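You operate a simulated robot arm through the tools that you are given. There is no shell and no other tool.

Carry out the task below with a simulated robot arm. There is one attempt and no reset: what you move stays moved.

TASK
Bleed the fuel filter until no bubble shows in the sight tube.
Fine: key stays in its holder. Lid wide open, bleed screw open while you pump, shut after; shut the lid.

The check looks at the end state, three seconds after you hand in, the way a careful person would. Anything else that was tipped, shoved, dropped, spilled or broken makes it a failure. Lids that push on must go on centred and level and be pressed home; caps that screw on are set level and turned clockwise until they are tight.

THE ROBOT
A 7-joint arm with a two-finger parallel gripper, fixed in place. Base frame: the origin is on the floor under the middle of its stand, x ahead of it, y to its left, z up. Lengths are in m, angles in degrees, forces in N, time in s.
With the tool pointing down near the work surface it reaches from about 0.42 to 0.9 m from the base axis. Its first joint turns from -143.0 to 143.0 degrees. Payload 3 kg.
The tool frame sits at the grasp point between the pads (the TCP): z along the fingers, y along the line on which they close. The tips reach 0.03 m beyond it. Largest opening 0.094 m; finger width 0.028, thickness 0.01; the body of the gripper, 0.05 by 0.096 m, starts 0.055 m behind the TCP.
Orientation is that of the tool frame in the base frame, as a unit quaternion [w, x, y, z]. With the fingers straight down and closing along the base's y, the tool's x points along the base's -x, its y along +y and its z along -z.

THE INTERFACE
- The arm moves only by the tool drive_tool. Its argument "increments" is a list of rows, each a list of 7 numbers: the shift along the tool's x, y, z in units of 100 mm (1.0 is 100 mm), then the turn, a rotation vector about the tool's x, y, z in units of 45 degrees (1.0 is 45 degrees), then the closure in counts, from 0 (fully open) to 255 (shut). In form: [[tx, ty, tz, ax, ay, az, claw], ...]. A call has 1 to 20 rows; each row is the pose to reach, as a shift and turn from the pose commanded when the call began, along the tool's axes at that moment. A call with a number of a shift or a turn outside -1 to 1 is refused whole. Rows are played at 5 a second. More than 0.05 m and 8.6 degrees between two rows, or a gripper value outside its range, and nothing of the call is played. Where a pose cannot be reached the arm comes as near as it can. A force on the tool above 90 N (or 10 N above the force at the start of the call, whichever is more), or a blocked arm, ends the call early, and 0.2 s more pass. Each finger travels about 0.072 m/s and halts on what it meets, pressing with about 26 N; the grip force reading is that of the motor and also rises with nothing between the fingers. The clock runs only during rows and for 0.2 s after the last one: add rows that repeat a pose to give the fingers time. The reply holds the time, the measured pose of the TCP, the force on the tool along the base axes, the opening and the grip force, in the units named above and with some noise, with the torque about the TCP (base axes, N m) and any sound that the robot's microphone picked up, and new pictures: "pictures" is both (left out), scene, wrist or none.
- Cameras (640 x 400 px; columns grow to the right, rows downward): "scene" is fixed at [0.053, 0.5003, 1.1729]; the picture's right is [0.55, -0.83, 0.00], its down [-0.58, -0.38, -0.72] and it looks along [0.60, 0.40, -0.69] (base axes); focal length 214 px, centre (320, 200). "wrist" rides on the gripper at [0.076, 0.014, -0.102] in the tool frame; the picture's right is [-0.18, 0.98, 0.00], its down [-0.75, -0.14, -0.64] and it looks along [-0.63, -0.12, 0.77] (tool axes); focal length 243 px, centre (320, 200). There is no depth. A picture from a camera that has moved, and an enlarged one, comes with that camera's place and axes in the base frame and with its lens.
- enlarge(camera, box): a new picture of the part [left, top, right, bottom] of that camera's present view, enlarged. It takes no simulated time.
- finish_job(): hands the job in; it is judged then, once.

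Nothing tells you positions but the pictures and the camera data. Unless the task says otherwise, let go and move clear before handing in.

The tools are called after "Emit:" as a command line: name --pt "numbers of a row" for each row, then --argument value for the rest, lists and objects as JSON in quotes. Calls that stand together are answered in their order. drive_tool: Moves the arm, as the interface text tells. Its arguments: {"type":"object","properties":{"increments":{"type":"array","items":{"type":"array","items":{"type":"number"}}},"pictures":{"type":"string","enum":["both","scene","wrist","none"]}},"required":["increments"]} The other tools are called the same way: enlarge (camera, box) takes an enlarged picture of a part of a camera's view; finish_job () hands the job in.

At the start:

```text
time_s: 0.0
position: [0.4939, 0.263, 1.0441]
ee_rot: [0.001, 0.0, 1.0, 0.0]
force: [-0.5, -0.1, -0.4]
wrist_torque: [-0.02, 0.02, 0.0]
width: 0.0941
gripper_force: 0.0
```

scene: 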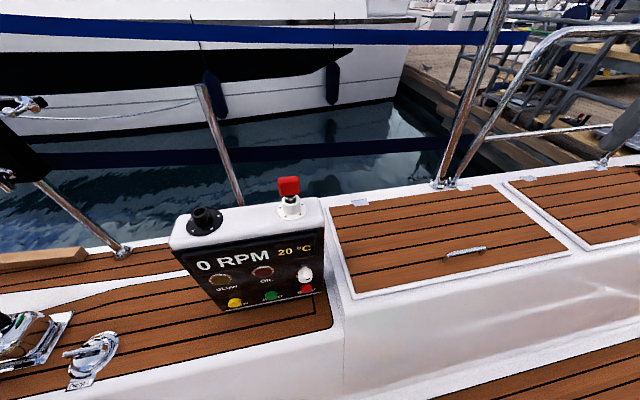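
wrist: 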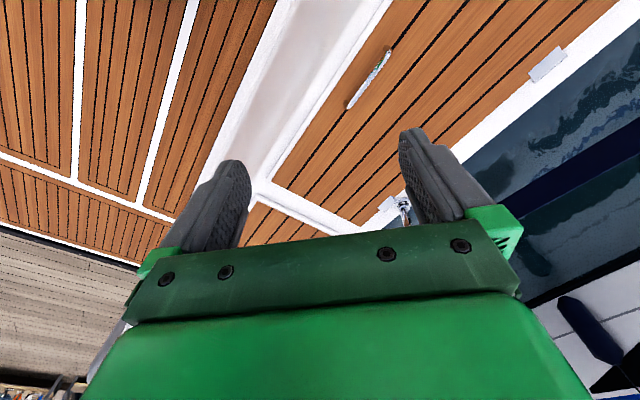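

I see a boat deck with a control panel (0 RPM, a key in its holder) and a wooden hatch lid with a handle and two hinges along its far edge. I'll look closer before moving.

Emit:
enlarge --camera "scene" --box '[300, 150, 600, 340]'

Emit:
enlarge --camera "scene" --box '[150, 160, 350, 320]'

Emit:
enlarge --camera "wrist" --box '[200, 0, 600, 250]'

```text
2.11 times, centred on (450, 245) of scene
camera zoom: at [0.053, 0.5003, 1.1729], right [0.55, -0.83, 0.0], down [-0.58, -0.38, -0.72], along [0.6, 0.4, -0.69], focal length 452 px, centre (46, 105)
```

zoom: 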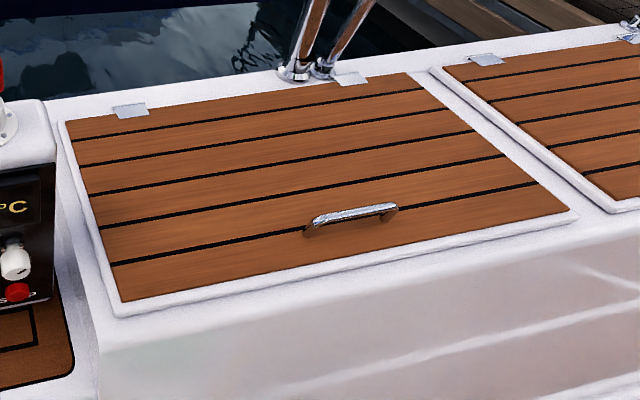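

```text
2.50 times, centred on (250, 240) of scene
camera zoom: at [0.053, 0.5003, 1.1729], right [0.55, -0.83, 0.0], down [-0.58, -0.38, -0.72], along [0.6, 0.4, -0.69], focal length 536 px, centre (495, 100)
```

zoom: 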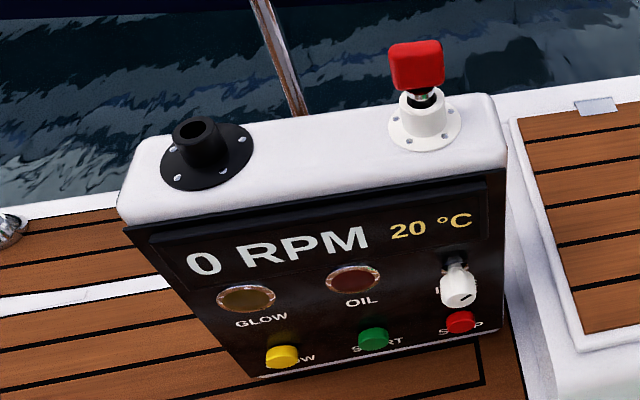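

```text
1.60 times, centred on (400, 125) of wrist
camera zoom: at [0.418, 0.2777, 1.1474], right [0.18, 0.98, 0.0], down [0.75, -0.14, 0.64], along [0.63, -0.12, -0.77], focal length 388 px, centre (192, 320)
```

zoom: 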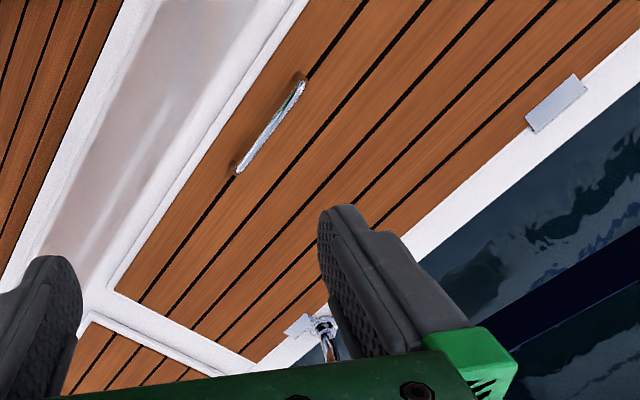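

The hatch lid appears to be a rectangle turned about 45° (handle near (0.56, 0.35, 0.63), hinges on the far/water edge). I'll turn the tool so the fingers close across the handle, staying high, and look again.

Emit:
drive_tool --pt "0 0 0 0 0 0.165 0" --pt "0 0 0 0 0 0.33 0" --pt "0 0 0 0 0 0.495 0" --pt "0 0 0 0 0 0.66 0" --pt "0 0 0 0 0 0.825 0" --pt "0 0 0 0 0 0.99 0"

```text
time_s: 1.4
position: [0.4945, 0.2625, 1.0449]
ee_rot: [0.0, 0.38, 0.925, 0.0]
force: [-0.3, -0.3, 0.1]
wrist_torque: [-0.03, 0.0, 0.01]
width: 0.094
gripper_force: 0.1
camera wrist: at [0.4502, 0.3266, 1.1477], right [0.82, 0.57, 0.0], down [0.44, -0.63, 0.64], along [0.37, -0.53, -0.77], focal length 243 px, centre (320, 200)
```

scene: 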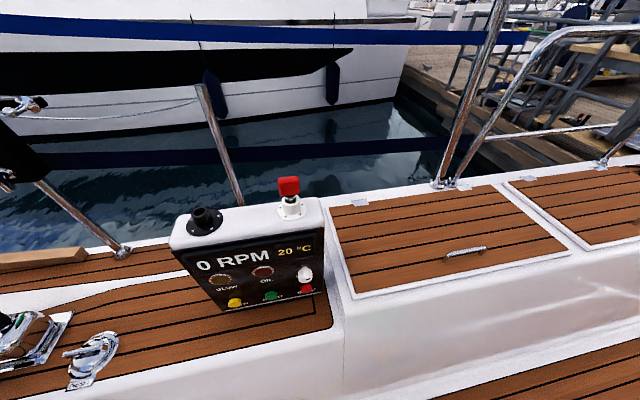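
wrist: 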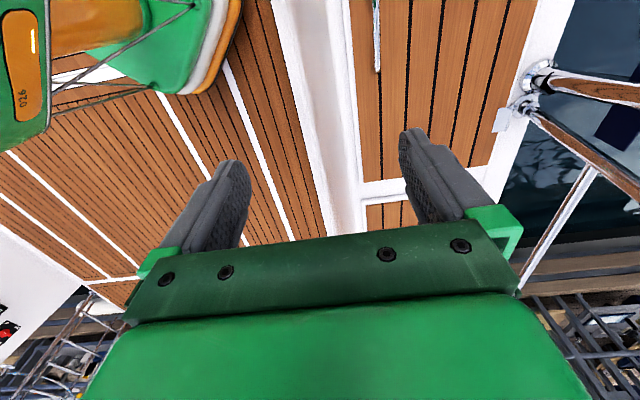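

The tool is now turned across the handle. I'll zoom in on the wrist view to get the exact direction of the hatch edges and handle.

Emit:
enlarge --camera "wrist" --box '[300, 0, 560, 220]'

Emit:
enlarge --camera "scene" --box '[420, 150, 580, 260]'

```text
1.82 times, centred on (430, 110) of wrist
camera zoom: at [0.4502, 0.3266, 1.1477], right [0.82, 0.57, 0.0], down [0.44, -0.63, 0.64], along [0.37, -0.53, -0.77], focal length 441 px, centre (120, 364)
```

zoom: 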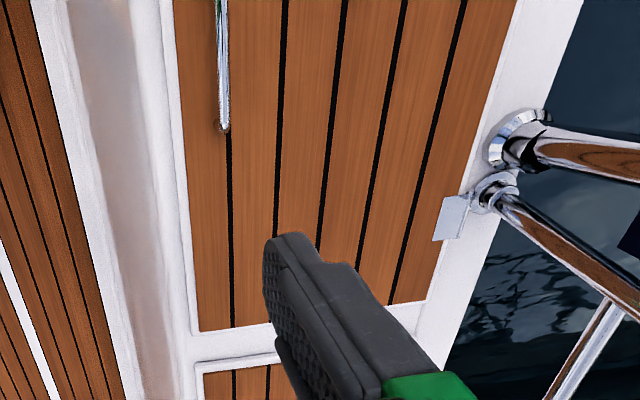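

```text
3.64 times, centred on (500, 205) of scene
camera zoom: at [0.053, 0.5003, 1.1729], right [0.55, -0.83, 0.0], down [-0.58, -0.38, -0.72], along [0.6, 0.4, -0.69], focal length 780 px, centre (-334, 182)
```

zoom: 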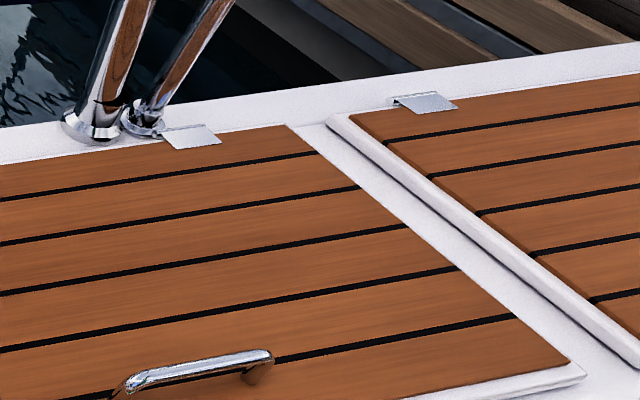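

Handle bar sits at about (0.566, 0.338, 0.63), the lid top at z≈0.61, and the hinge line about 0.28 m further toward the water. I'll descend above the handle in steps.

Emit:
drive_tool --pt "0 0.33 0.33 0 0 0 0" --pt "0 0.66 0.66 0 0 0 0" --pt "0 1.0 1.0 0 0 0 0" --pictures "none"

Emit:
drive_tool --pt "0 0 0.4 0 0 0 0" --pt "0 0 0.8 0 0 0 0" --pt "0 0 1.0 0 0 0 0" --pt "0 0 1.0 0 0 0 0"

```text
time_s: 2.2
position: [0.5638, 0.3383, 0.9462]
ee_rot: [0.001, 0.378, 0.926, 0.0]
force: [0.4, -1.2, 0.2]
wrist_torque: [-0.01, 0.0, -0.01]
width: 0.094
gripper_force: 0.0
```

```text
time_s: 3.2
position: [0.5642, 0.3351, 0.8452]
ee_rot: [0.001, 0.378, 0.926, -0.001]
force: [0.1, -0.3, 0.4]
wrist_torque: [0.03, 0.02, -0.01]
width: 0.0939
gripper_force: 0.1
camera wrist: at [0.5202, 0.3993, 0.9487], right [0.82, 0.57, 0.0], down [0.44, -0.63, 0.64], along [0.37, -0.53, -0.77], focal length 243 px, centre (320, 200)
```

scene: 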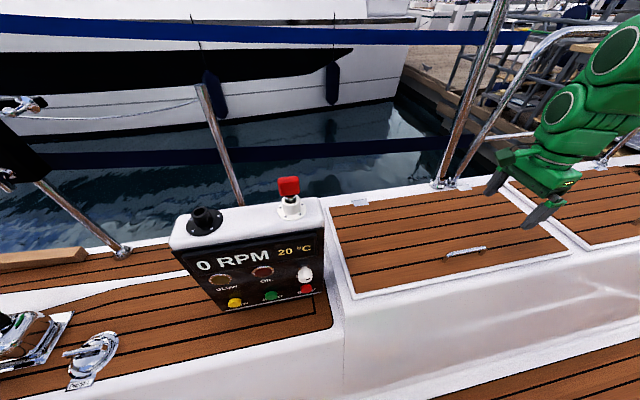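
wrist: 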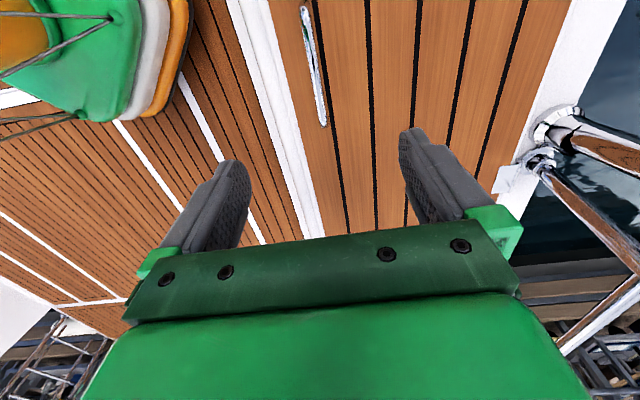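

Handle centre refined to about (0.555, 0.338). I'll centre the fingers over it and come down another 10 cm.

Emit:
drive_tool --pt "0.08 -0.02 0.4 0 0 0 0" --pt "0.15 -0.05 0.8 0 0 0 0" --pt "0.15 -0.05 1.0 0 0 0 0" --pt "0.15 -0.05 1.0 0 0 0 0"

```text
time_s: 4.2
position: [0.5488, 0.3428, 0.744]
ee_rot: [0.0, 0.379, 0.925, 0.0]
force: [1.5, 0.9, -0.3]
wrist_torque: [0.03, 0.0, -0.01]
width: 0.0941
gripper_force: 0.0
camera wrist: at [0.5057, 0.4065, 0.8471], right [0.82, 0.57, 0.0], down [0.44, -0.63, 0.64], along [0.37, -0.53, -0.77], focal length 243 px, centre (320, 200)
```

scene: 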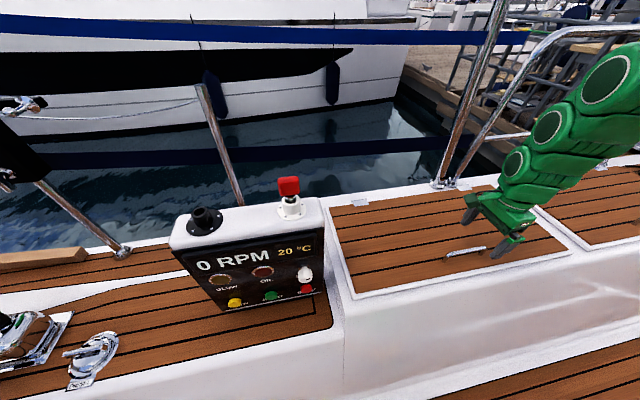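
wrist: 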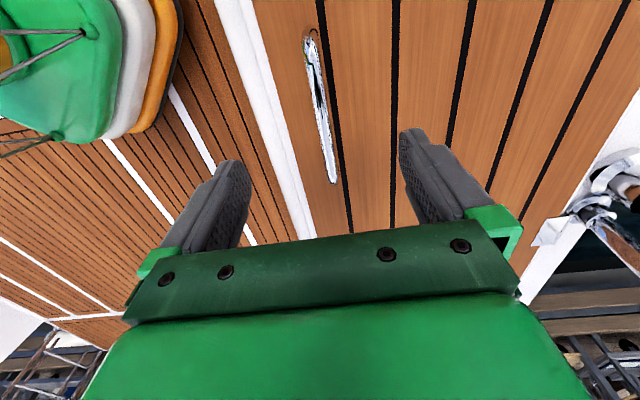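

The fingers straddle the handle. Zooming in for its exact position and height.

Emit:
enlarge --camera "wrist" --box '[240, 0, 440, 220]'

Emit:
enlarge --camera "scene" --box '[430, 180, 550, 270]'

```text
1.82 times, centred on (340, 110) of wrist
camera zoom: at [0.5057, 0.4065, 0.8471], right [0.82, 0.57, 0.0], down [0.44, -0.63, 0.64], along [0.37, -0.53, -0.77], focal length 441 px, centre (284, 364)
```

zoom: 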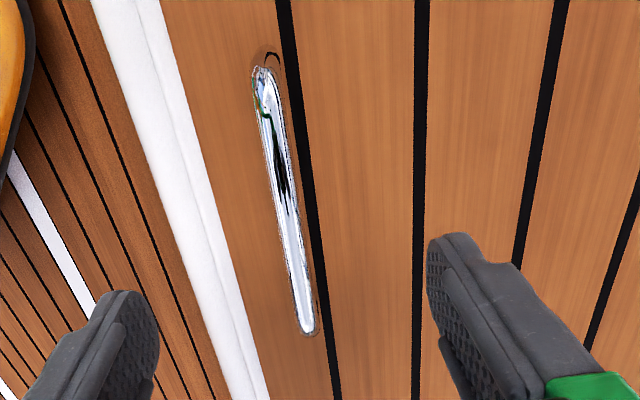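

```text
4.44 times, centred on (490, 225) of scene
camera zoom: at [0.053, 0.5003, 1.1729], right [0.55, -0.83, 0.0], down [-0.58, -0.38, -0.72], along [0.6, 0.4, -0.69], focal length 953 px, centre (-436, 89)
```

zoom: 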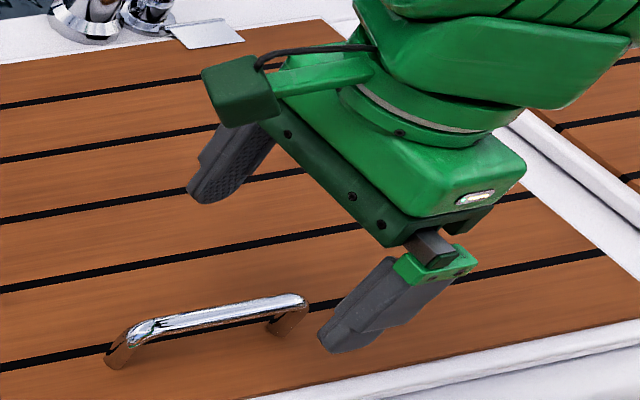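

Bar is about 3 cm above the lid (z≈0.64). I'll descend until the fingertips are just below the bar, still open.

Emit:
drive_tool --pt "0 0.025 0.3 0 0 0 0" --pt "0 0.025 0.6 0 0 0 0" --pt "0 0.025 0.8 0 0 0 0" --pt "0 0.025 0.88 0 0 0 0" --pt "0 0.025 0.88 0 0 0 0"

```text
time_s: 5.4
position: [0.5526, 0.3446, 0.6542]
ee_rot: [0.0, 0.379, 0.926, 0.0]
force: [-0.8, 0.0, 0.6]
wrist_torque: [-0.01, 0.0, -0.01]
width: 0.0938
gripper_force: 0.0
camera wrist: at [0.5089, 0.4077, 0.7591], right [0.82, 0.57, 0.0], down [0.44, -0.63, 0.64], along [0.37, -0.53, -0.77], focal length 243 px, centre (320, 200)
```

scene: 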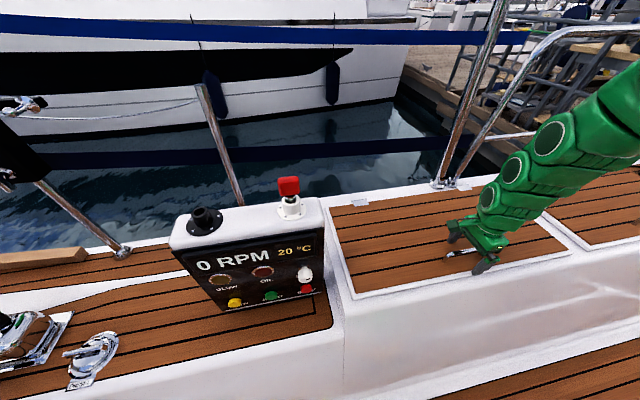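
wrist: 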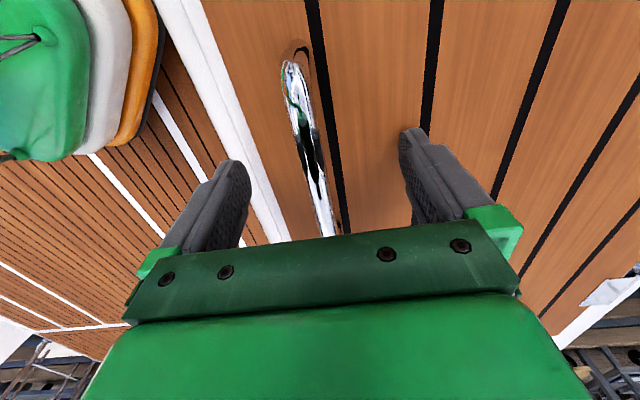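

Bar is between the open fingers. Closing on it.

Emit:
drive_tool --pt "0 0 0 0 0 0 255" --pt "0 0 0 0 0 0 255" --pt "0 0 0 0 0 0 255" --pt "0 0 0 0 0 0 255" --pt "0 0 0 0 0 0 255" --pictures "wrist"

```text
time_s: 6.6
position: [0.5524, 0.3441, 0.6556]
ee_rot: [0.0, 0.38, 0.925, 0.0]
force: [-4.2, -4.0, 2.6]
wrist_torque: [0.15, 0.1, -0.56]
width: 0.0163
gripper_force: 45.2
camera wrist: at [0.5087, 0.4075, 0.7592], right [0.82, 0.57, 0.0], down [0.44, -0.63, 0.64], along [0.37, -0.53, -0.77], focal length 243 px, centre (320, 200)
```

wrist: 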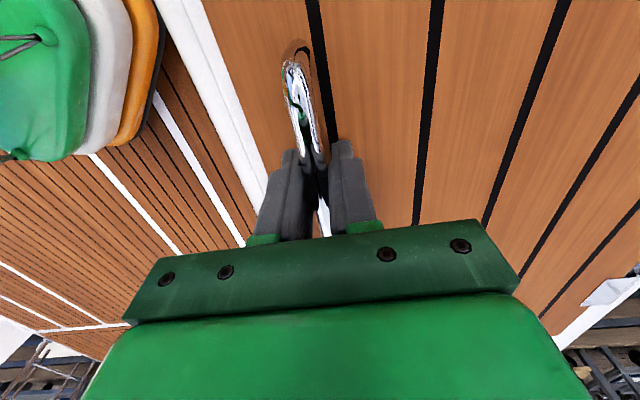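

Gripped (bar ≈16 mm). I'll start lifting along the hinge arc, about 10° first, and watch the forces.

Emit:
drive_tool --pt "0 0.012 -0.1 0 0 0 255" --pt "0 0.026 -0.198 0 0 0 255" --pt "0 0.045 -0.296 0 0 0 255" --pt "0 0.067 -0.394 0 0 0 255" --pt "0 0.092 -0.491 0 0 0 255"

```text
time_s: 7.8
position: [0.5596, 0.3504, 0.7054]
ee_rot: [0.002, 0.379, 0.926, 0.002]
force: [47.3, 31.9, -20.7]
wrist_torque: [-0.42, -0.28, -0.55]
width: 0.0164
gripper_force: 45.9
camera wrist: at [0.5154, 0.4145, 0.8088], right [0.82, 0.57, 0.01], down [0.44, -0.63, 0.64], along [0.37, -0.52, -0.77], focal length 243 px, centre (320, 200)
```

scene: 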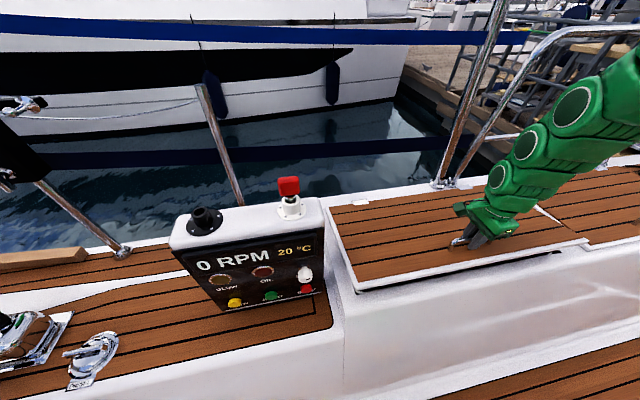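
wrist: 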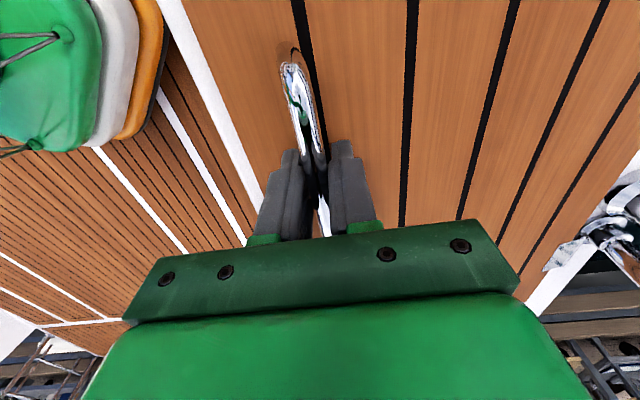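

The lid lifts (~10°), with about 56 N sideways showing the real arc sits further toward the hinge than I planned. I'll ease the tool toward +n to relax it.

Emit:
drive_tool --pt "0 0.02 0 0 0 0 255" --pt "0 0.04 0 0 0 0 255" --pt "0 0.04 0 0 0 0 255" --pictures "none"

```text
time_s: 8.6
position: [0.5605, 0.3505, 0.7036]
ee_rot: [-0.002, 0.38, 0.925, -0.002]
force: [16.4, -28.2, 0.7]
wrist_torque: [0.0, 0.09, -0.45]
width: 0.0166
gripper_force: 44.7
```

Checking that the reading is stable before continuing.

Emit:
drive_tool --pt "0 0 0 0 0 0 255" --pt "0 0 0 0 0 0 255" --pt "0 0 0 0 0 0 255" --pictures "scene"

Emit:
enlarge --camera "scene" --box '[320, 160, 620, 310]'

```text
time_s: 9.4
position: [0.5589, 0.3513, 0.7038]
ee_rot: [-0.002, 0.379, 0.925, -0.002]
force: [-14.6, -56.1, 11.7]
wrist_torque: [0.01, 0.0, -0.45]
width: 0.0163
gripper_force: 44.9
```

scene: 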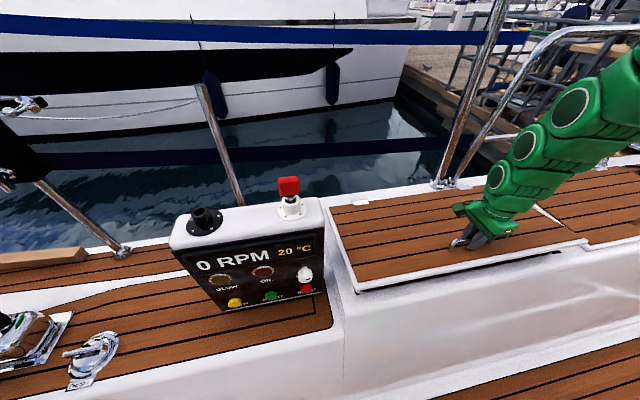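

```text
2.13 times, centred on (470, 235) of scene
camera zoom: at [0.053, 0.5003, 1.1729], right [0.55, -0.83, 0.0], down [-0.58, -0.38, -0.72], along [0.6, 0.4, -0.69], focal length 458 px, centre (0, 125)
```

zoom: 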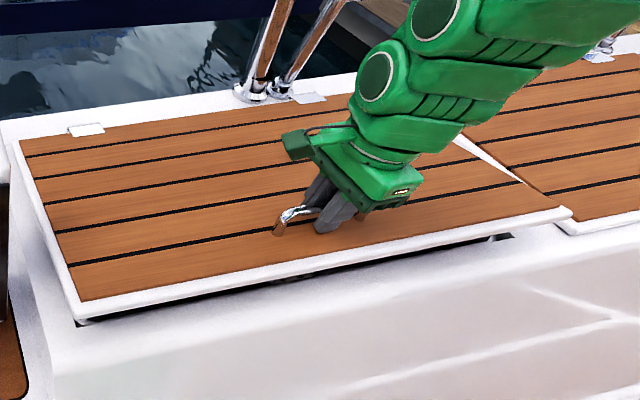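

The tangential load is only a few newtons, so the lid is light or its hinge is damped; the side force comes from my arc being off by ~2 mm. I'll continue up the corrected arc to about 20°.

Emit:
drive_tool --pt "-0.015 0.012 -0.107 0 0 0 255" --pt "-0.015 0.057 -0.221 0 0 0 255" --pt "-0.015 0.106 -0.334 0 0 0 255" --pt "-0.015 0.16 -0.445 0 0 0 255" --pt "-0.015 0.16 -0.445 0 0 0 255" --pictures "none"

```text
time_s: 10.6
position: [0.5731, 0.3641, 0.7508]
ee_rot: [0.0, 0.379, 0.926, 0.0]
force: [-43.0, -7.9, 18.9]
wrist_torque: [0.01, 0.05, -0.7]
width: 0.0163
gripper_force: 45.0
```

Tangential load is essentially nil — the lid seems to hold itself. I'll shave 2 mm off the n command and continue to about 40°.

Emit:
drive_tool --pt "0.01 0.049 -0.108 0 0 0 255" --pt "0.01 0.102 -0.214 0 0 0 255" --pt "0.01 0.171 -0.316 0 0 0 255" --pt "0.01 0.243 -0.416 0 0 0 255" --pt "0.01 0.32 -0.512 0 0 0 255" --pt "0.01 0.401 -0.605 0 0 0 255" --pt "0.01 0.486 -0.694 0 0 0 255" --pt "0.01 0.575 -0.78 0 0 0 255" --pt "0.01 0.575 -0.78 0 0 0 255"

```text
time_s: 12.6
position: [0.6121, 0.4031, 0.8278]
ee_rot: [0.0, 0.38, 0.925, 0.0]
force: [-23.0, -29.3, 31.9]
wrist_torque: [0.07, 0.12, -0.5]
width: 0.016
gripper_force: 45.0
camera wrist: at [0.5688, 0.4674, 0.9312], right [0.82, 0.57, 0.0], down [0.44, -0.63, 0.64], along [0.37, -0.53, -0.77], focal length 243 px, centre (320, 200)
```

scene: 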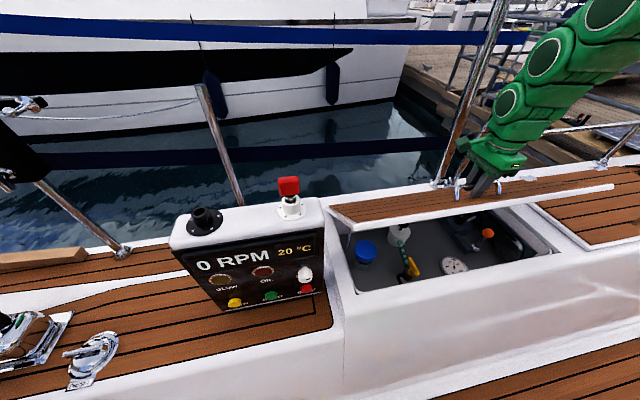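
wrist: 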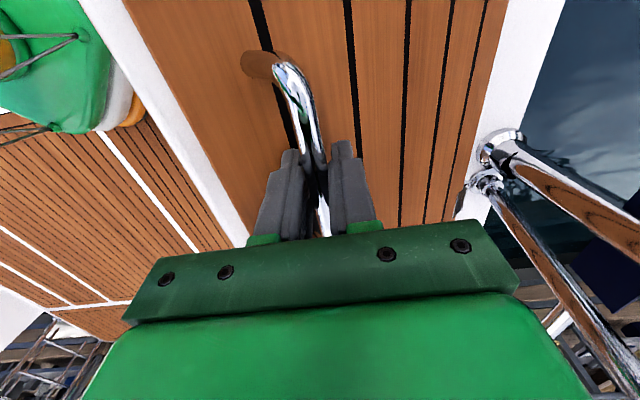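

The lid is at ~40° and I can see the compartment: a blue cap, a yellow-handled thing, a white disc, an orange knob. Zooming in.

Emit:
enlarge --camera "scene" --box '[330, 200, 570, 310]'

```text
2.67 times, centred on (450, 255) of scene
camera zoom: at [0.053, 0.5003, 1.1729], right [0.55, -0.83, 0.0], down [-0.58, -0.38, -0.72], along [0.6, 0.4, -0.69], focal length 572 px, centre (-27, 53)
```

zoom: 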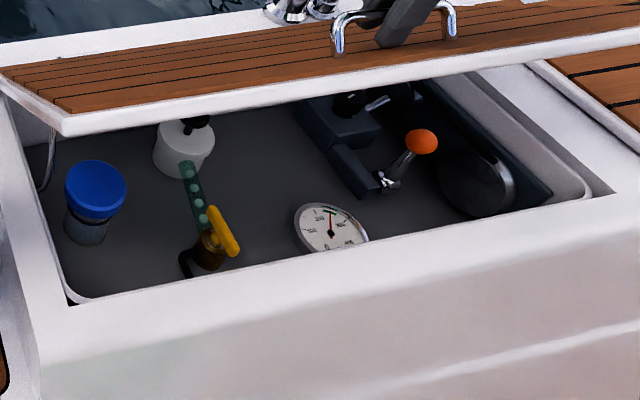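

I see the filter (white, with black screw on top), a green sight tube with bubbles, a yellow lever, and an orange-knobbed pump lever. Continuing to raise the lid along the refined arc to ~62°.

Emit:
drive_tool --pt "0 0.033 -0.078 0 0 0 255" --pt "0 0.094 -0.14 0 0 0 255" --pt "0 0.162 -0.198 0 0 0 255" --pt "0 0.232 -0.256 0 0 0 255" --pt "0 0.334 -0.333 0 0 0 255" --pt "0 0.44 -0.407 0 0 0 255" --pt "0 0.549 -0.475 0 0 0 255" --pt "0 0.661 -0.539 0 0 0 255" --pt "0 0.776 -0.597 0 0 0 255" --pt "0 0.892 -0.652 0 0 0 255" --pt "0 0.988 -0.691 0 0 0 255" --pt "0 0.988 -0.691 0 0 0 255"

```text
time_s: 15.2
position: [0.6832, 0.476, 0.897]
ee_rot: [0.001, 0.38, 0.925, 0.001]
force: [-17.3, -10.5, 46.8]
wrist_torque: [0.12, 0.46, -0.65]
width: 0.0152
gripper_force: 45.2
camera wrist: at [0.6389, 0.5393, 1.0009], right [0.82, 0.57, 0.0], down [0.44, -0.63, 0.64], along [0.37, -0.53, -0.77], focal length 243 px, centre (320, 200)
```

scene: 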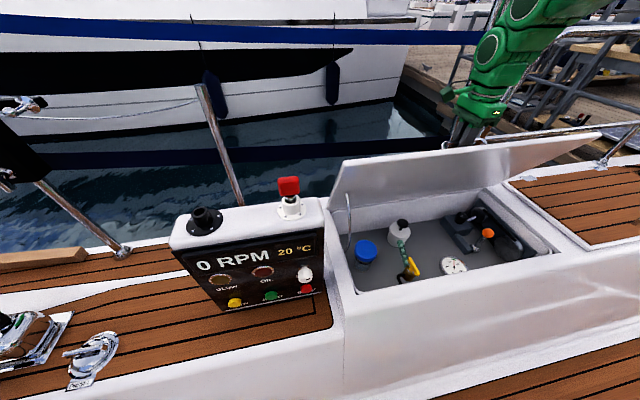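
wrist: 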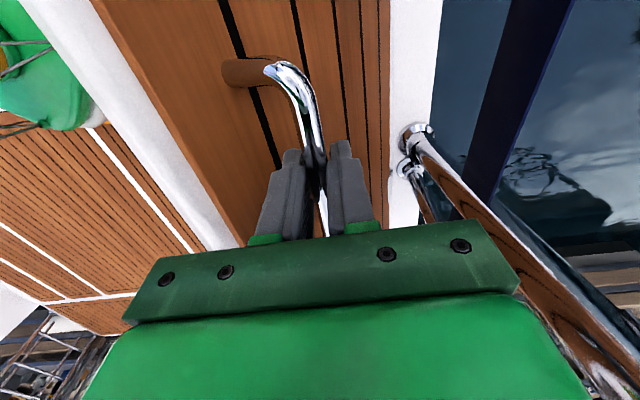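

Lid at ~61°, still light along the arc. Refining the arc again (radius ≈0.303 m) and continuing to ~80°.

Emit:
drive_tool --pt "0 0.008 -0.038 0 0 0 255" --pt "0 0.106 -0.08 0 0 0 255" --pt "0 0.206 -0.116 0 0 0 255" --pt "0 0.332 -0.154 0 0 0 255" --pt "0 0.461 -0.188 0 0 0 255" --pt "0 0.59 -0.215 0 0 0 255" --pt "0 0.721 -0.238 0 0 0 255" --pt "0 0.853 -0.252 0 0 0 255" --pt "0 0.984 -0.264 0 0 0 255" --pt "0 0.984 -0.264 0 0 0 255"

```text
time_s: 17.4
position: [0.7345, 0.5223, 0.9221]
ee_rot: [0.001, 0.381, 0.925, 0.0]
force: [20.2, -23.7, 1.0]
wrist_torque: [-0.35, -0.34, -0.85]
width: 0.0113
gripper_force: 45.2
out of reach, approached as far as the arm can: row 8, 9, 10
camera wrist: at [0.6904, 0.5869, 1.0255], right [0.82, 0.57, 0.0], down [0.43, -0.63, 0.64], along [0.37, -0.53, -0.77], focal length 243 px, centre (320, 200)
```

scene: 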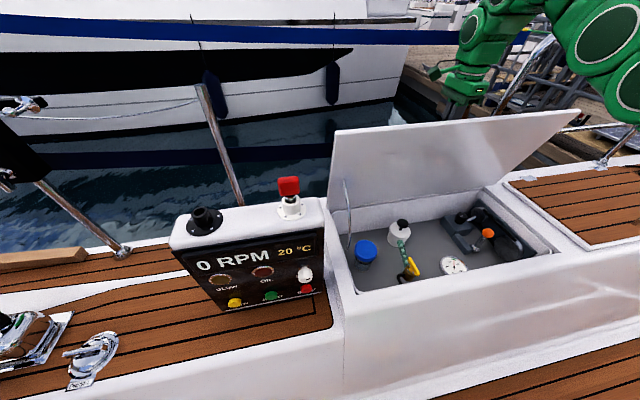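
wrist: 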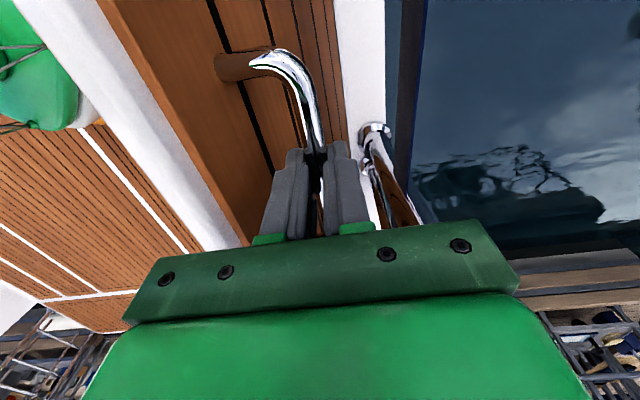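

The lid is at ~75° and the arm is at its reach limit with the tool vertical. I see a thin rod at the left inside — maybe a lid stay. Zooming in before deciding how to go past vertical.

Emit:
enlarge --camera "scene" --box '[320, 130, 480, 300]'

Emit:
enlarge --camera "scene" --box '[350, 200, 550, 300]'

Emit:
enlarge --camera "wrist" --box '[200, 20, 420, 250]'

Emit:
enlarge --camera "scene" --box '[400, 0, 620, 180]'

```text
2.35 times, centred on (400, 215) of scene
camera zoom: at [0.053, 0.5003, 1.1729], right [0.55, -0.83, 0.0], down [-0.58, -0.38, -0.72], along [0.6, 0.4, -0.69], focal length 505 px, centre (132, 165)
```

zoom: 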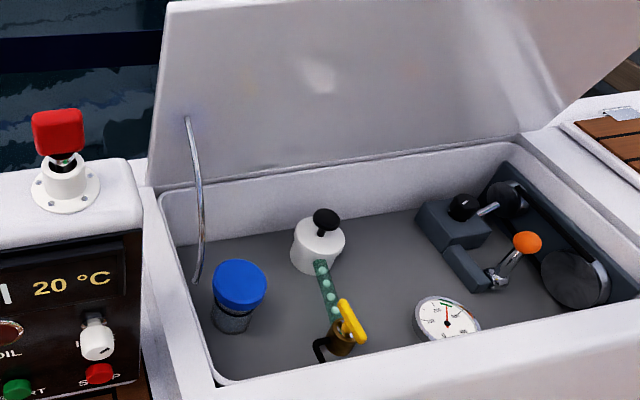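

```text
3.20 times, centred on (450, 250) of scene
camera zoom: at [0.053, 0.5003, 1.1729], right [0.55, -0.83, 0.0], down [-0.58, -0.38, -0.72], along [0.6, 0.4, -0.69], focal length 686 px, centre (-96, 40)
```

zoom: 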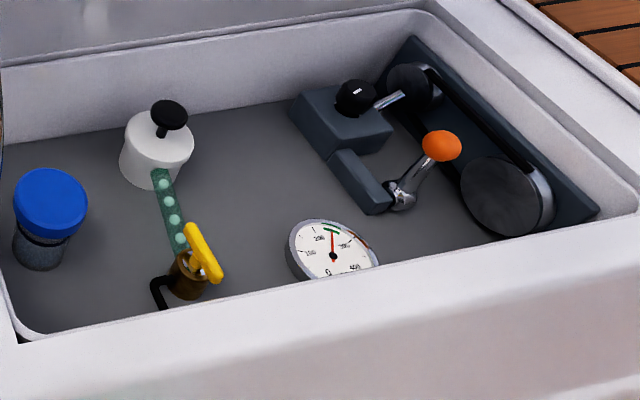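

```text
1.74 times, centred on (310, 135) of wrist
camera zoom: at [0.6904, 0.5869, 1.0255], right [0.82, 0.57, 0.0], down [0.43, -0.63, 0.64], along [0.37, -0.53, -0.77], focal length 422 px, centre (337, 313)
```

zoom: 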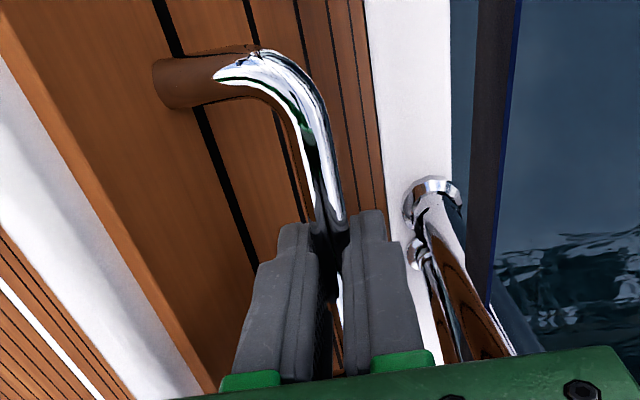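

```text
2.22 times, centred on (510, 90) of scene
camera zoom: at [0.053, 0.5003, 1.1729], right [0.55, -0.83, 0.0], down [-0.58, -0.38, -0.72], along [0.6, 0.4, -0.69], focal length 477 px, centre (-102, 444)
```

zoom: 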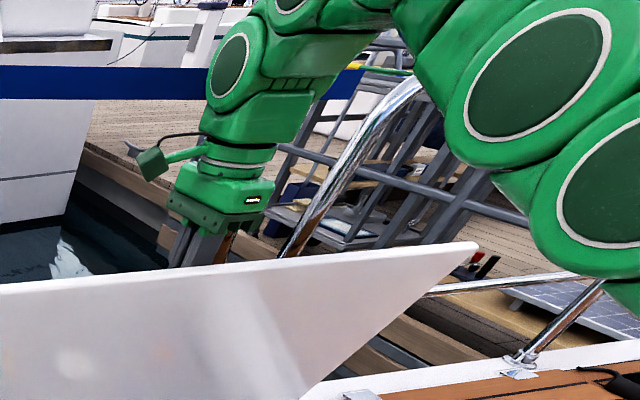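

The bar now sits inside the finger "cage": the finger on the robot side would block the lid from falling. I'll open the fingers slightly (about 35 mm) to test whether the lid holds itself.

Emit:
drive_tool --pt "0 0 0 0 0 0 200" --pt "0 0 0 0 0 0 180" --pt "0 0 0 0 0 0 160" --pt "0 0 0 0 0 0 160" --pt "0 0 0 0 0 0 160"

Emit:
enlarge --camera "wrist" --box '[200, 20, 420, 250]'

```text
time_s: 18.6
position: [0.7308, 0.5253, 0.9215]
ee_rot: [0.0, 0.379, 0.925, 0.0]
force: [0.6, 1.1, 0.5]
wrist_torque: [0.0, 0.03, 0.01]
width: 0.035
gripper_force: 0.0
camera wrist: at [0.6883, 0.5891, 1.025], right [0.82, 0.57, 0.0], down [0.44, -0.63, 0.64], along [0.37, -0.53, -0.77], focal length 243 px, centre (320, 200)
```

scene: 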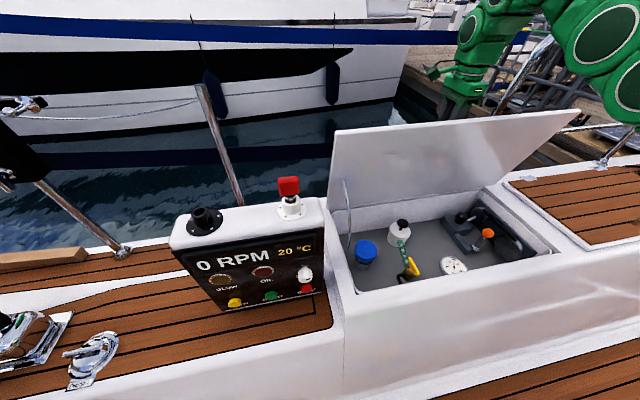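
wrist: 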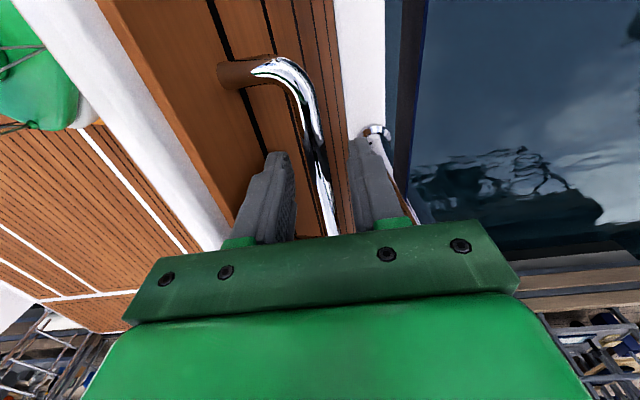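

```text
1.74 times, centred on (310, 135) of wrist
camera zoom: at [0.6883, 0.5891, 1.025], right [0.82, 0.57, 0.0], down [0.44, -0.63, 0.64], along [0.37, -0.53, -0.77], focal length 422 px, centre (337, 313)
```

zoom: 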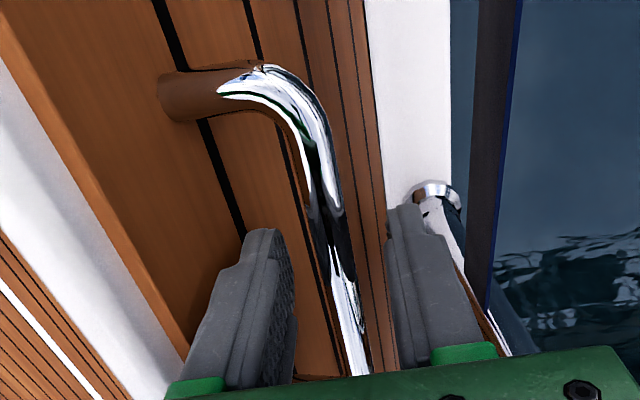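

The lid holds itself at ~75° with no load on the fingers. I'll lift the fingers straight up out of the handle.

Emit:
drive_tool --pt "0 0 -0.1 0 0 0 160" --pt "0 0 -0.2 0 0 0 160" --pt "0 -0.02 -0.3 0 0 0 160" --pt "0 -0.04 -0.4 0 0 0 160"

```text
time_s: 19.6
position: [0.723, 0.5163, 0.949]
ee_rot: [0.0, 0.378, 0.926, 0.0]
force: [-0.4, 0.2, -0.2]
wrist_torque: [-0.04, -0.03, 0.05]
width: 0.0348
gripper_force: 0.1
out of reach, approached as far as the arm can: row 2, 3, 4
camera wrist: at [0.6793, 0.5806, 1.0527], right [0.82, 0.57, 0.0], down [0.44, -0.63, 0.64], along [0.37, -0.53, -0.77], focal length 243 px, centre (320, 200)
```

scene: 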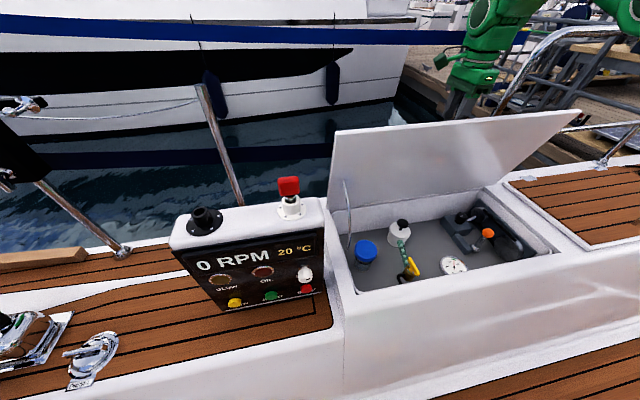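
wrist: 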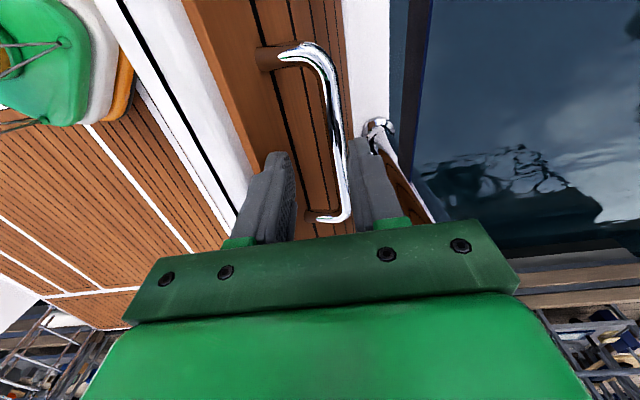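

Tips are just clear of the bar. Continuing up and slightly back, parallel to the lid face, to clear its edge.

Emit:
drive_tool --pt "0 -0.05 -0.2 0 0 0 160" --pt "0 -0.1 -0.4 0 0 0 160" --pt "0 -0.16 -0.6 0 0 0 160" --pt "0 -0.2 -0.7 0 0 0 160"

```text
time_s: 20.6
position: [0.7103, 0.5033, 1.0196]
ee_rot: [0.0, 0.379, 0.925, 0.0]
force: [0.4, 0.1, -0.1]
wrist_torque: [0.01, 0.0, 0.01]
width: 0.0353
gripper_force: 0.2
camera wrist: at [0.666, 0.566, 1.1222], right [0.82, 0.57, 0.0], down [0.44, -0.63, 0.64], along [0.37, -0.53, -0.77], focal length 243 px, centre (320, 200)
```

scene: 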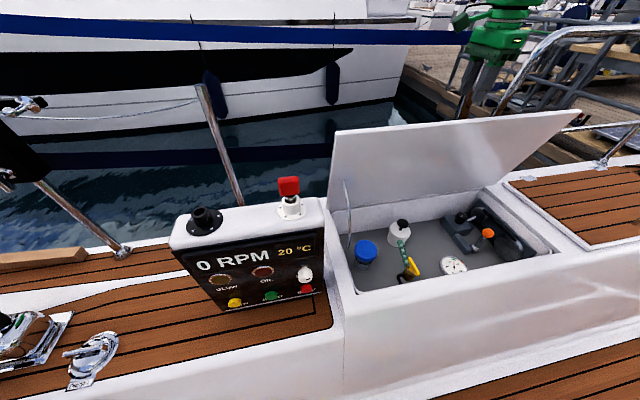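
wrist: 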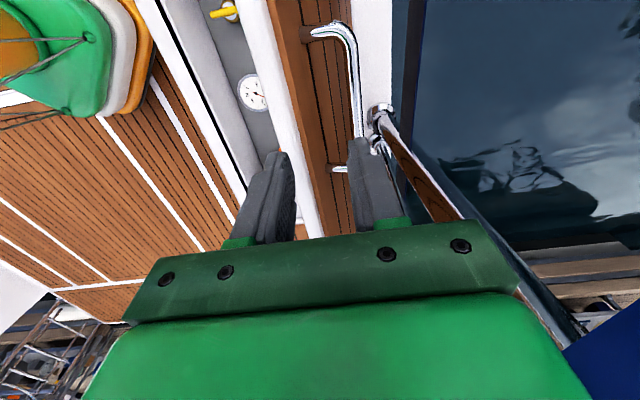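

Clear of the lid. Backing the tool off toward the robot, above the compartment, so that I can look inside.

Emit:
drive_tool --pt "0 -0.4 0 0 0 0 160" --pt "0 -0.8 0 0 0 0 160" --pt "0 -1.0 0 0 0 0 160" --pictures "none"

Emit:
drive_tool --pt "0.4 -0.2 0 0 0 0 160" --pt "0.8 -0.4 0 0 0 0 160" --pt "1.0 -0.5 0 0 0 0 160" --pt "1.0 -0.5 0 0 0 0 160"

```text
time_s: 21.4
position: [0.639, 0.4279, 1.0192]
ee_rot: [0.0, 0.379, 0.925, -0.001]
force: [0.1, 0.1, -0.1]
wrist_torque: [0.01, 0.04, -0.02]
width: 0.0351
gripper_force: 0.0
```

```text
time_s: 22.4
position: [0.5339, 0.4667, 1.0195]
ee_rot: [0.001, 0.379, 0.925, 0.0]
force: [0.4, 0.5, -0.2]
wrist_torque: [-0.02, 0.01, -0.01]
width: 0.035
gripper_force: 0.1
camera wrist: at [0.4901, 0.5289, 1.123], right [0.82, 0.57, 0.0], down [0.44, -0.63, 0.64], along [0.37, -0.53, -0.77], focal length 243 px, centre (320, 200)
```

scene: 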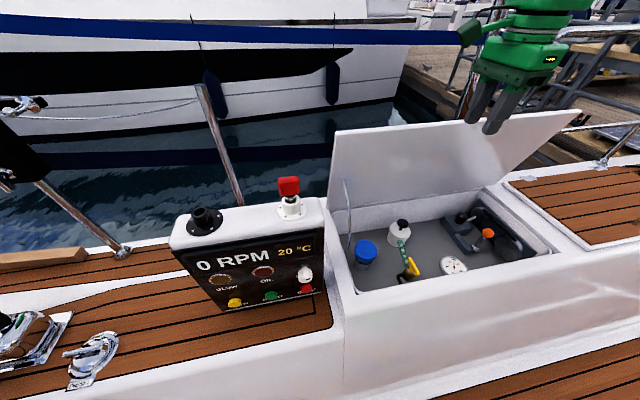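
wrist: 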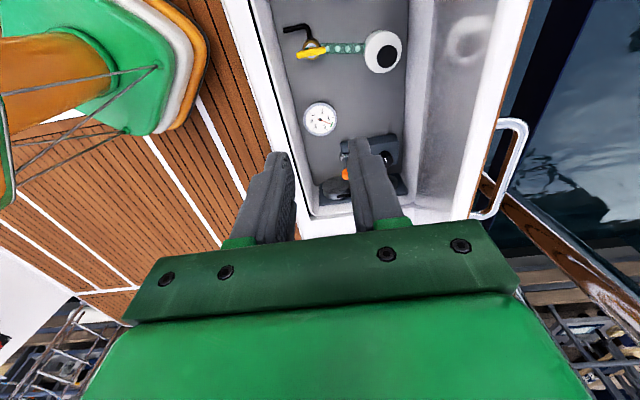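

Good overhead view of the compartment. Zooming to identify the parts.

Emit:
enlarge --camera "wrist" --box '[250, 0, 450, 120]'

Emit:
enlarge --camera "wrist" --box '[280, 80, 440, 230]'

Emit:
enlarge --camera "scene" --box '[340, 200, 440, 290]'

Emit:
enlarge --camera "scene" --box '[430, 190, 550, 290]'

```text
3.20 times, centred on (350, 60) of wrist
camera zoom: at [0.4901, 0.5289, 1.123], right [0.82, 0.57, 0.0], down [0.44, -0.63, 0.64], along [0.37, -0.53, -0.77], focal length 776 px, centre (224, 648)
```

zoom: 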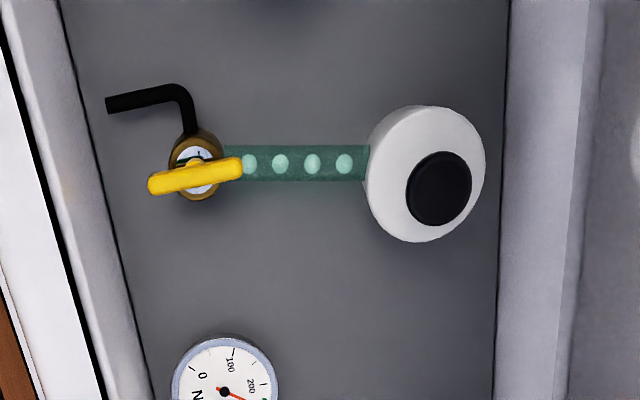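

```text
2.67 times, centred on (360, 155) of wrist
camera zoom: at [0.4901, 0.5289, 1.123], right [0.82, 0.57, 0.0], down [0.44, -0.63, 0.64], along [0.37, -0.53, -0.77], focal length 647 px, centre (213, 320)
```

zoom: 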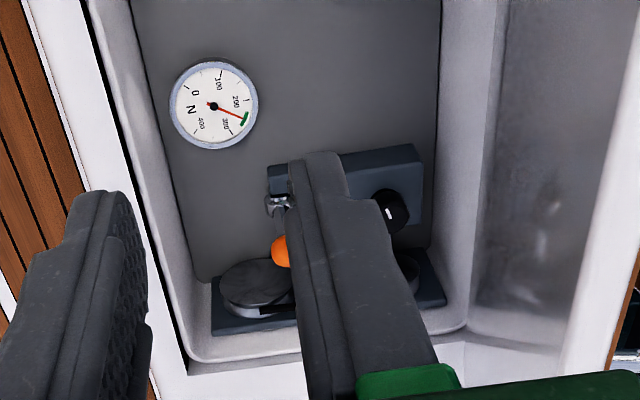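

```text
4.44 times, centred on (390, 245) of scene
camera zoom: at [0.053, 0.5003, 1.1729], right [0.55, -0.83, 0.0], down [-0.58, -0.38, -0.72], along [0.6, 0.4, -0.69], focal length 953 px, centre (9, 0)
```

zoom: 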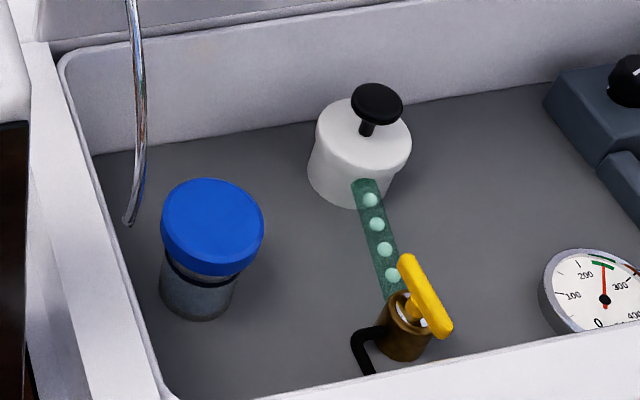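

```text
4.00 times, centred on (490, 240) of scene
camera zoom: at [0.053, 0.5003, 1.1729], right [0.55, -0.83, 0.0], down [-0.58, -0.38, -0.72], along [0.6, 0.4, -0.69], focal length 858 px, centre (-360, 40)
```

zoom: 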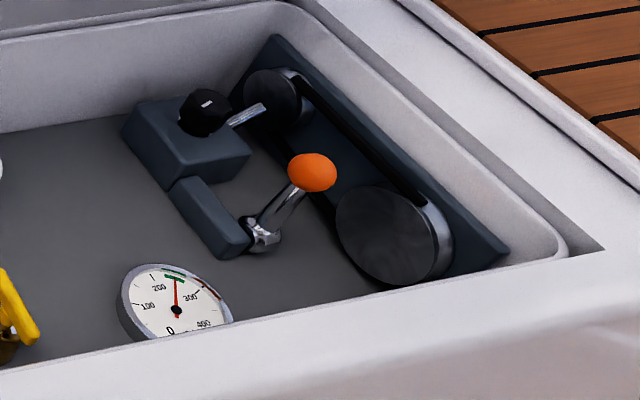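

The parts look like this: the white filter with a black plunger is the primer pump (top ≈ (0.656, 0.530, 0.556)). The yellow wing on the brass fitting is the bleed screw (≈ (0.528, 0.442, 0.517)), and the green tube between them is the sight tube. First I'll push the lid fully open from inside, so I'm tilting the tool 45° outward with the fingers closed.

Emit:
drive_tool --pt "0 0 0 -0.166 0 0 255" --pt "0 0 0 -0.333 0 0 255" --pt "0 0 0 -0.5 0 0 255" --pt "0 0 0 -0.666 0 0 255" --pt "0 0 0 -0.833 0 0 255" --pt "0 0 0 -1.0 0 0 255"

```text
time_s: 23.8
position: [0.5335, 0.4651, 1.0197]
ee_rot: [0.145, 0.35, 0.855, 0.355]
force: [0.4, -0.1, -1.2]
wrist_torque: [-0.04, 0.01, -0.01]
width: 0.0
gripper_force: 25.9
camera wrist: at [0.4355, 0.4742, 1.1033], right [0.62, 0.36, 0.7], down [0.15, -0.92, 0.35], along [0.77, -0.12, -0.62], focal length 243 px, centre (320, 200)
```

scene: 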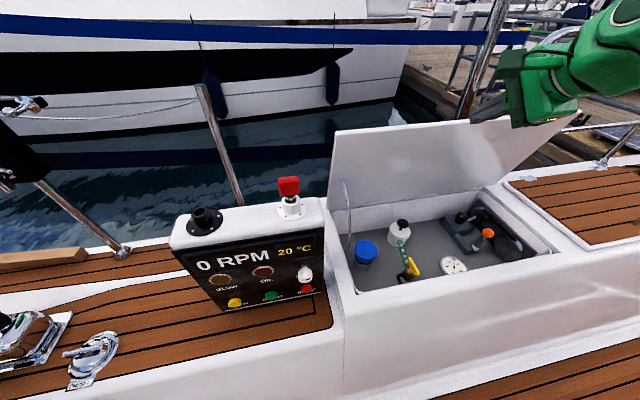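
wrist: 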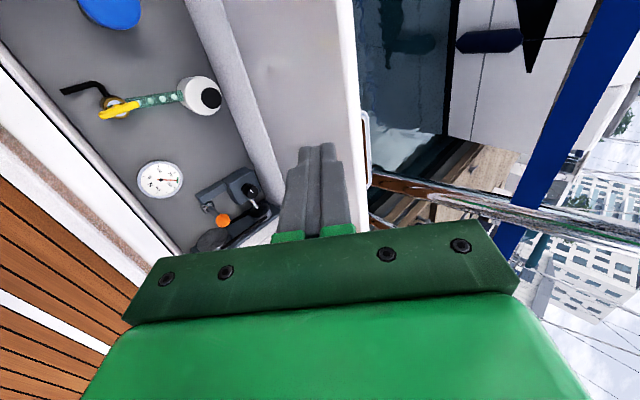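

Tool is tilted toward the lid. Moving down in front of the lid's inner face, centred along the lid.

Emit:
drive_tool --pt "-0.166 -0.136 0.263 0 0 0 255" --pt "-0.333 -0.273 0.526 0 0 0 255" --pt "-0.5 -0.41 0.79 0 0 0 255" --pictures "none"

Emit:
drive_tool --pt "-0.166 -0.136 0.263 0 0 0 255" --pt "-0.333 -0.273 0.526 0 0 0 255" --pt "-0.48 -0.41 0.79 0 0 0 255" --pt "-0.48 -0.41 0.79 0 0 0 255"

```text
time_s: 24.6
position: [0.5894, 0.4498, 0.9328]
ee_rot: [0.145, 0.351, 0.854, 0.355]
force: [0.2, 0.3, 0.0]
wrist_torque: [-0.01, 0.01, 0.0]
width: 0.0001
gripper_force: 26.4
```

```text
time_s: 25.6
position: [0.6433, 0.434, 0.8479]
ee_rot: [0.145, 0.351, 0.855, 0.354]
force: [0.1, 0.1, -0.2]
wrist_torque: [0.01, 0.02, -0.03]
width: 0.0
gripper_force: 26.5
camera wrist: at [0.5441, 0.4433, 0.9318], right [0.62, 0.37, 0.7], down [0.15, -0.92, 0.35], along [0.77, -0.12, -0.63], focal length 243 px, centre (320, 200)
```

scene: 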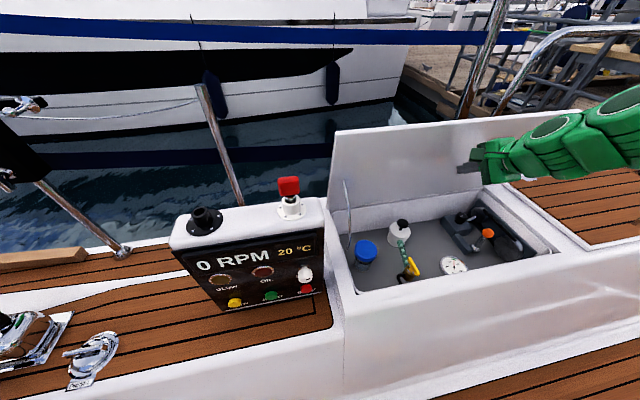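
wrist: 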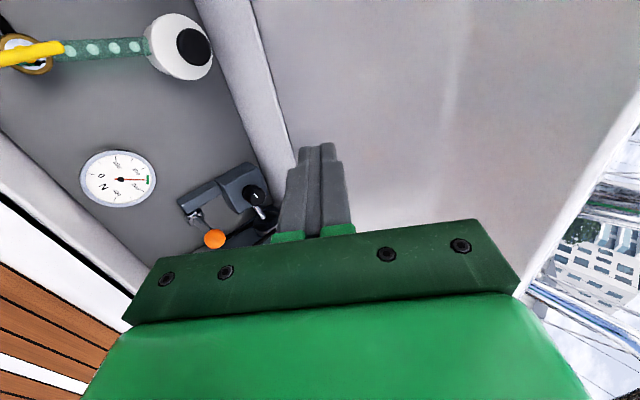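

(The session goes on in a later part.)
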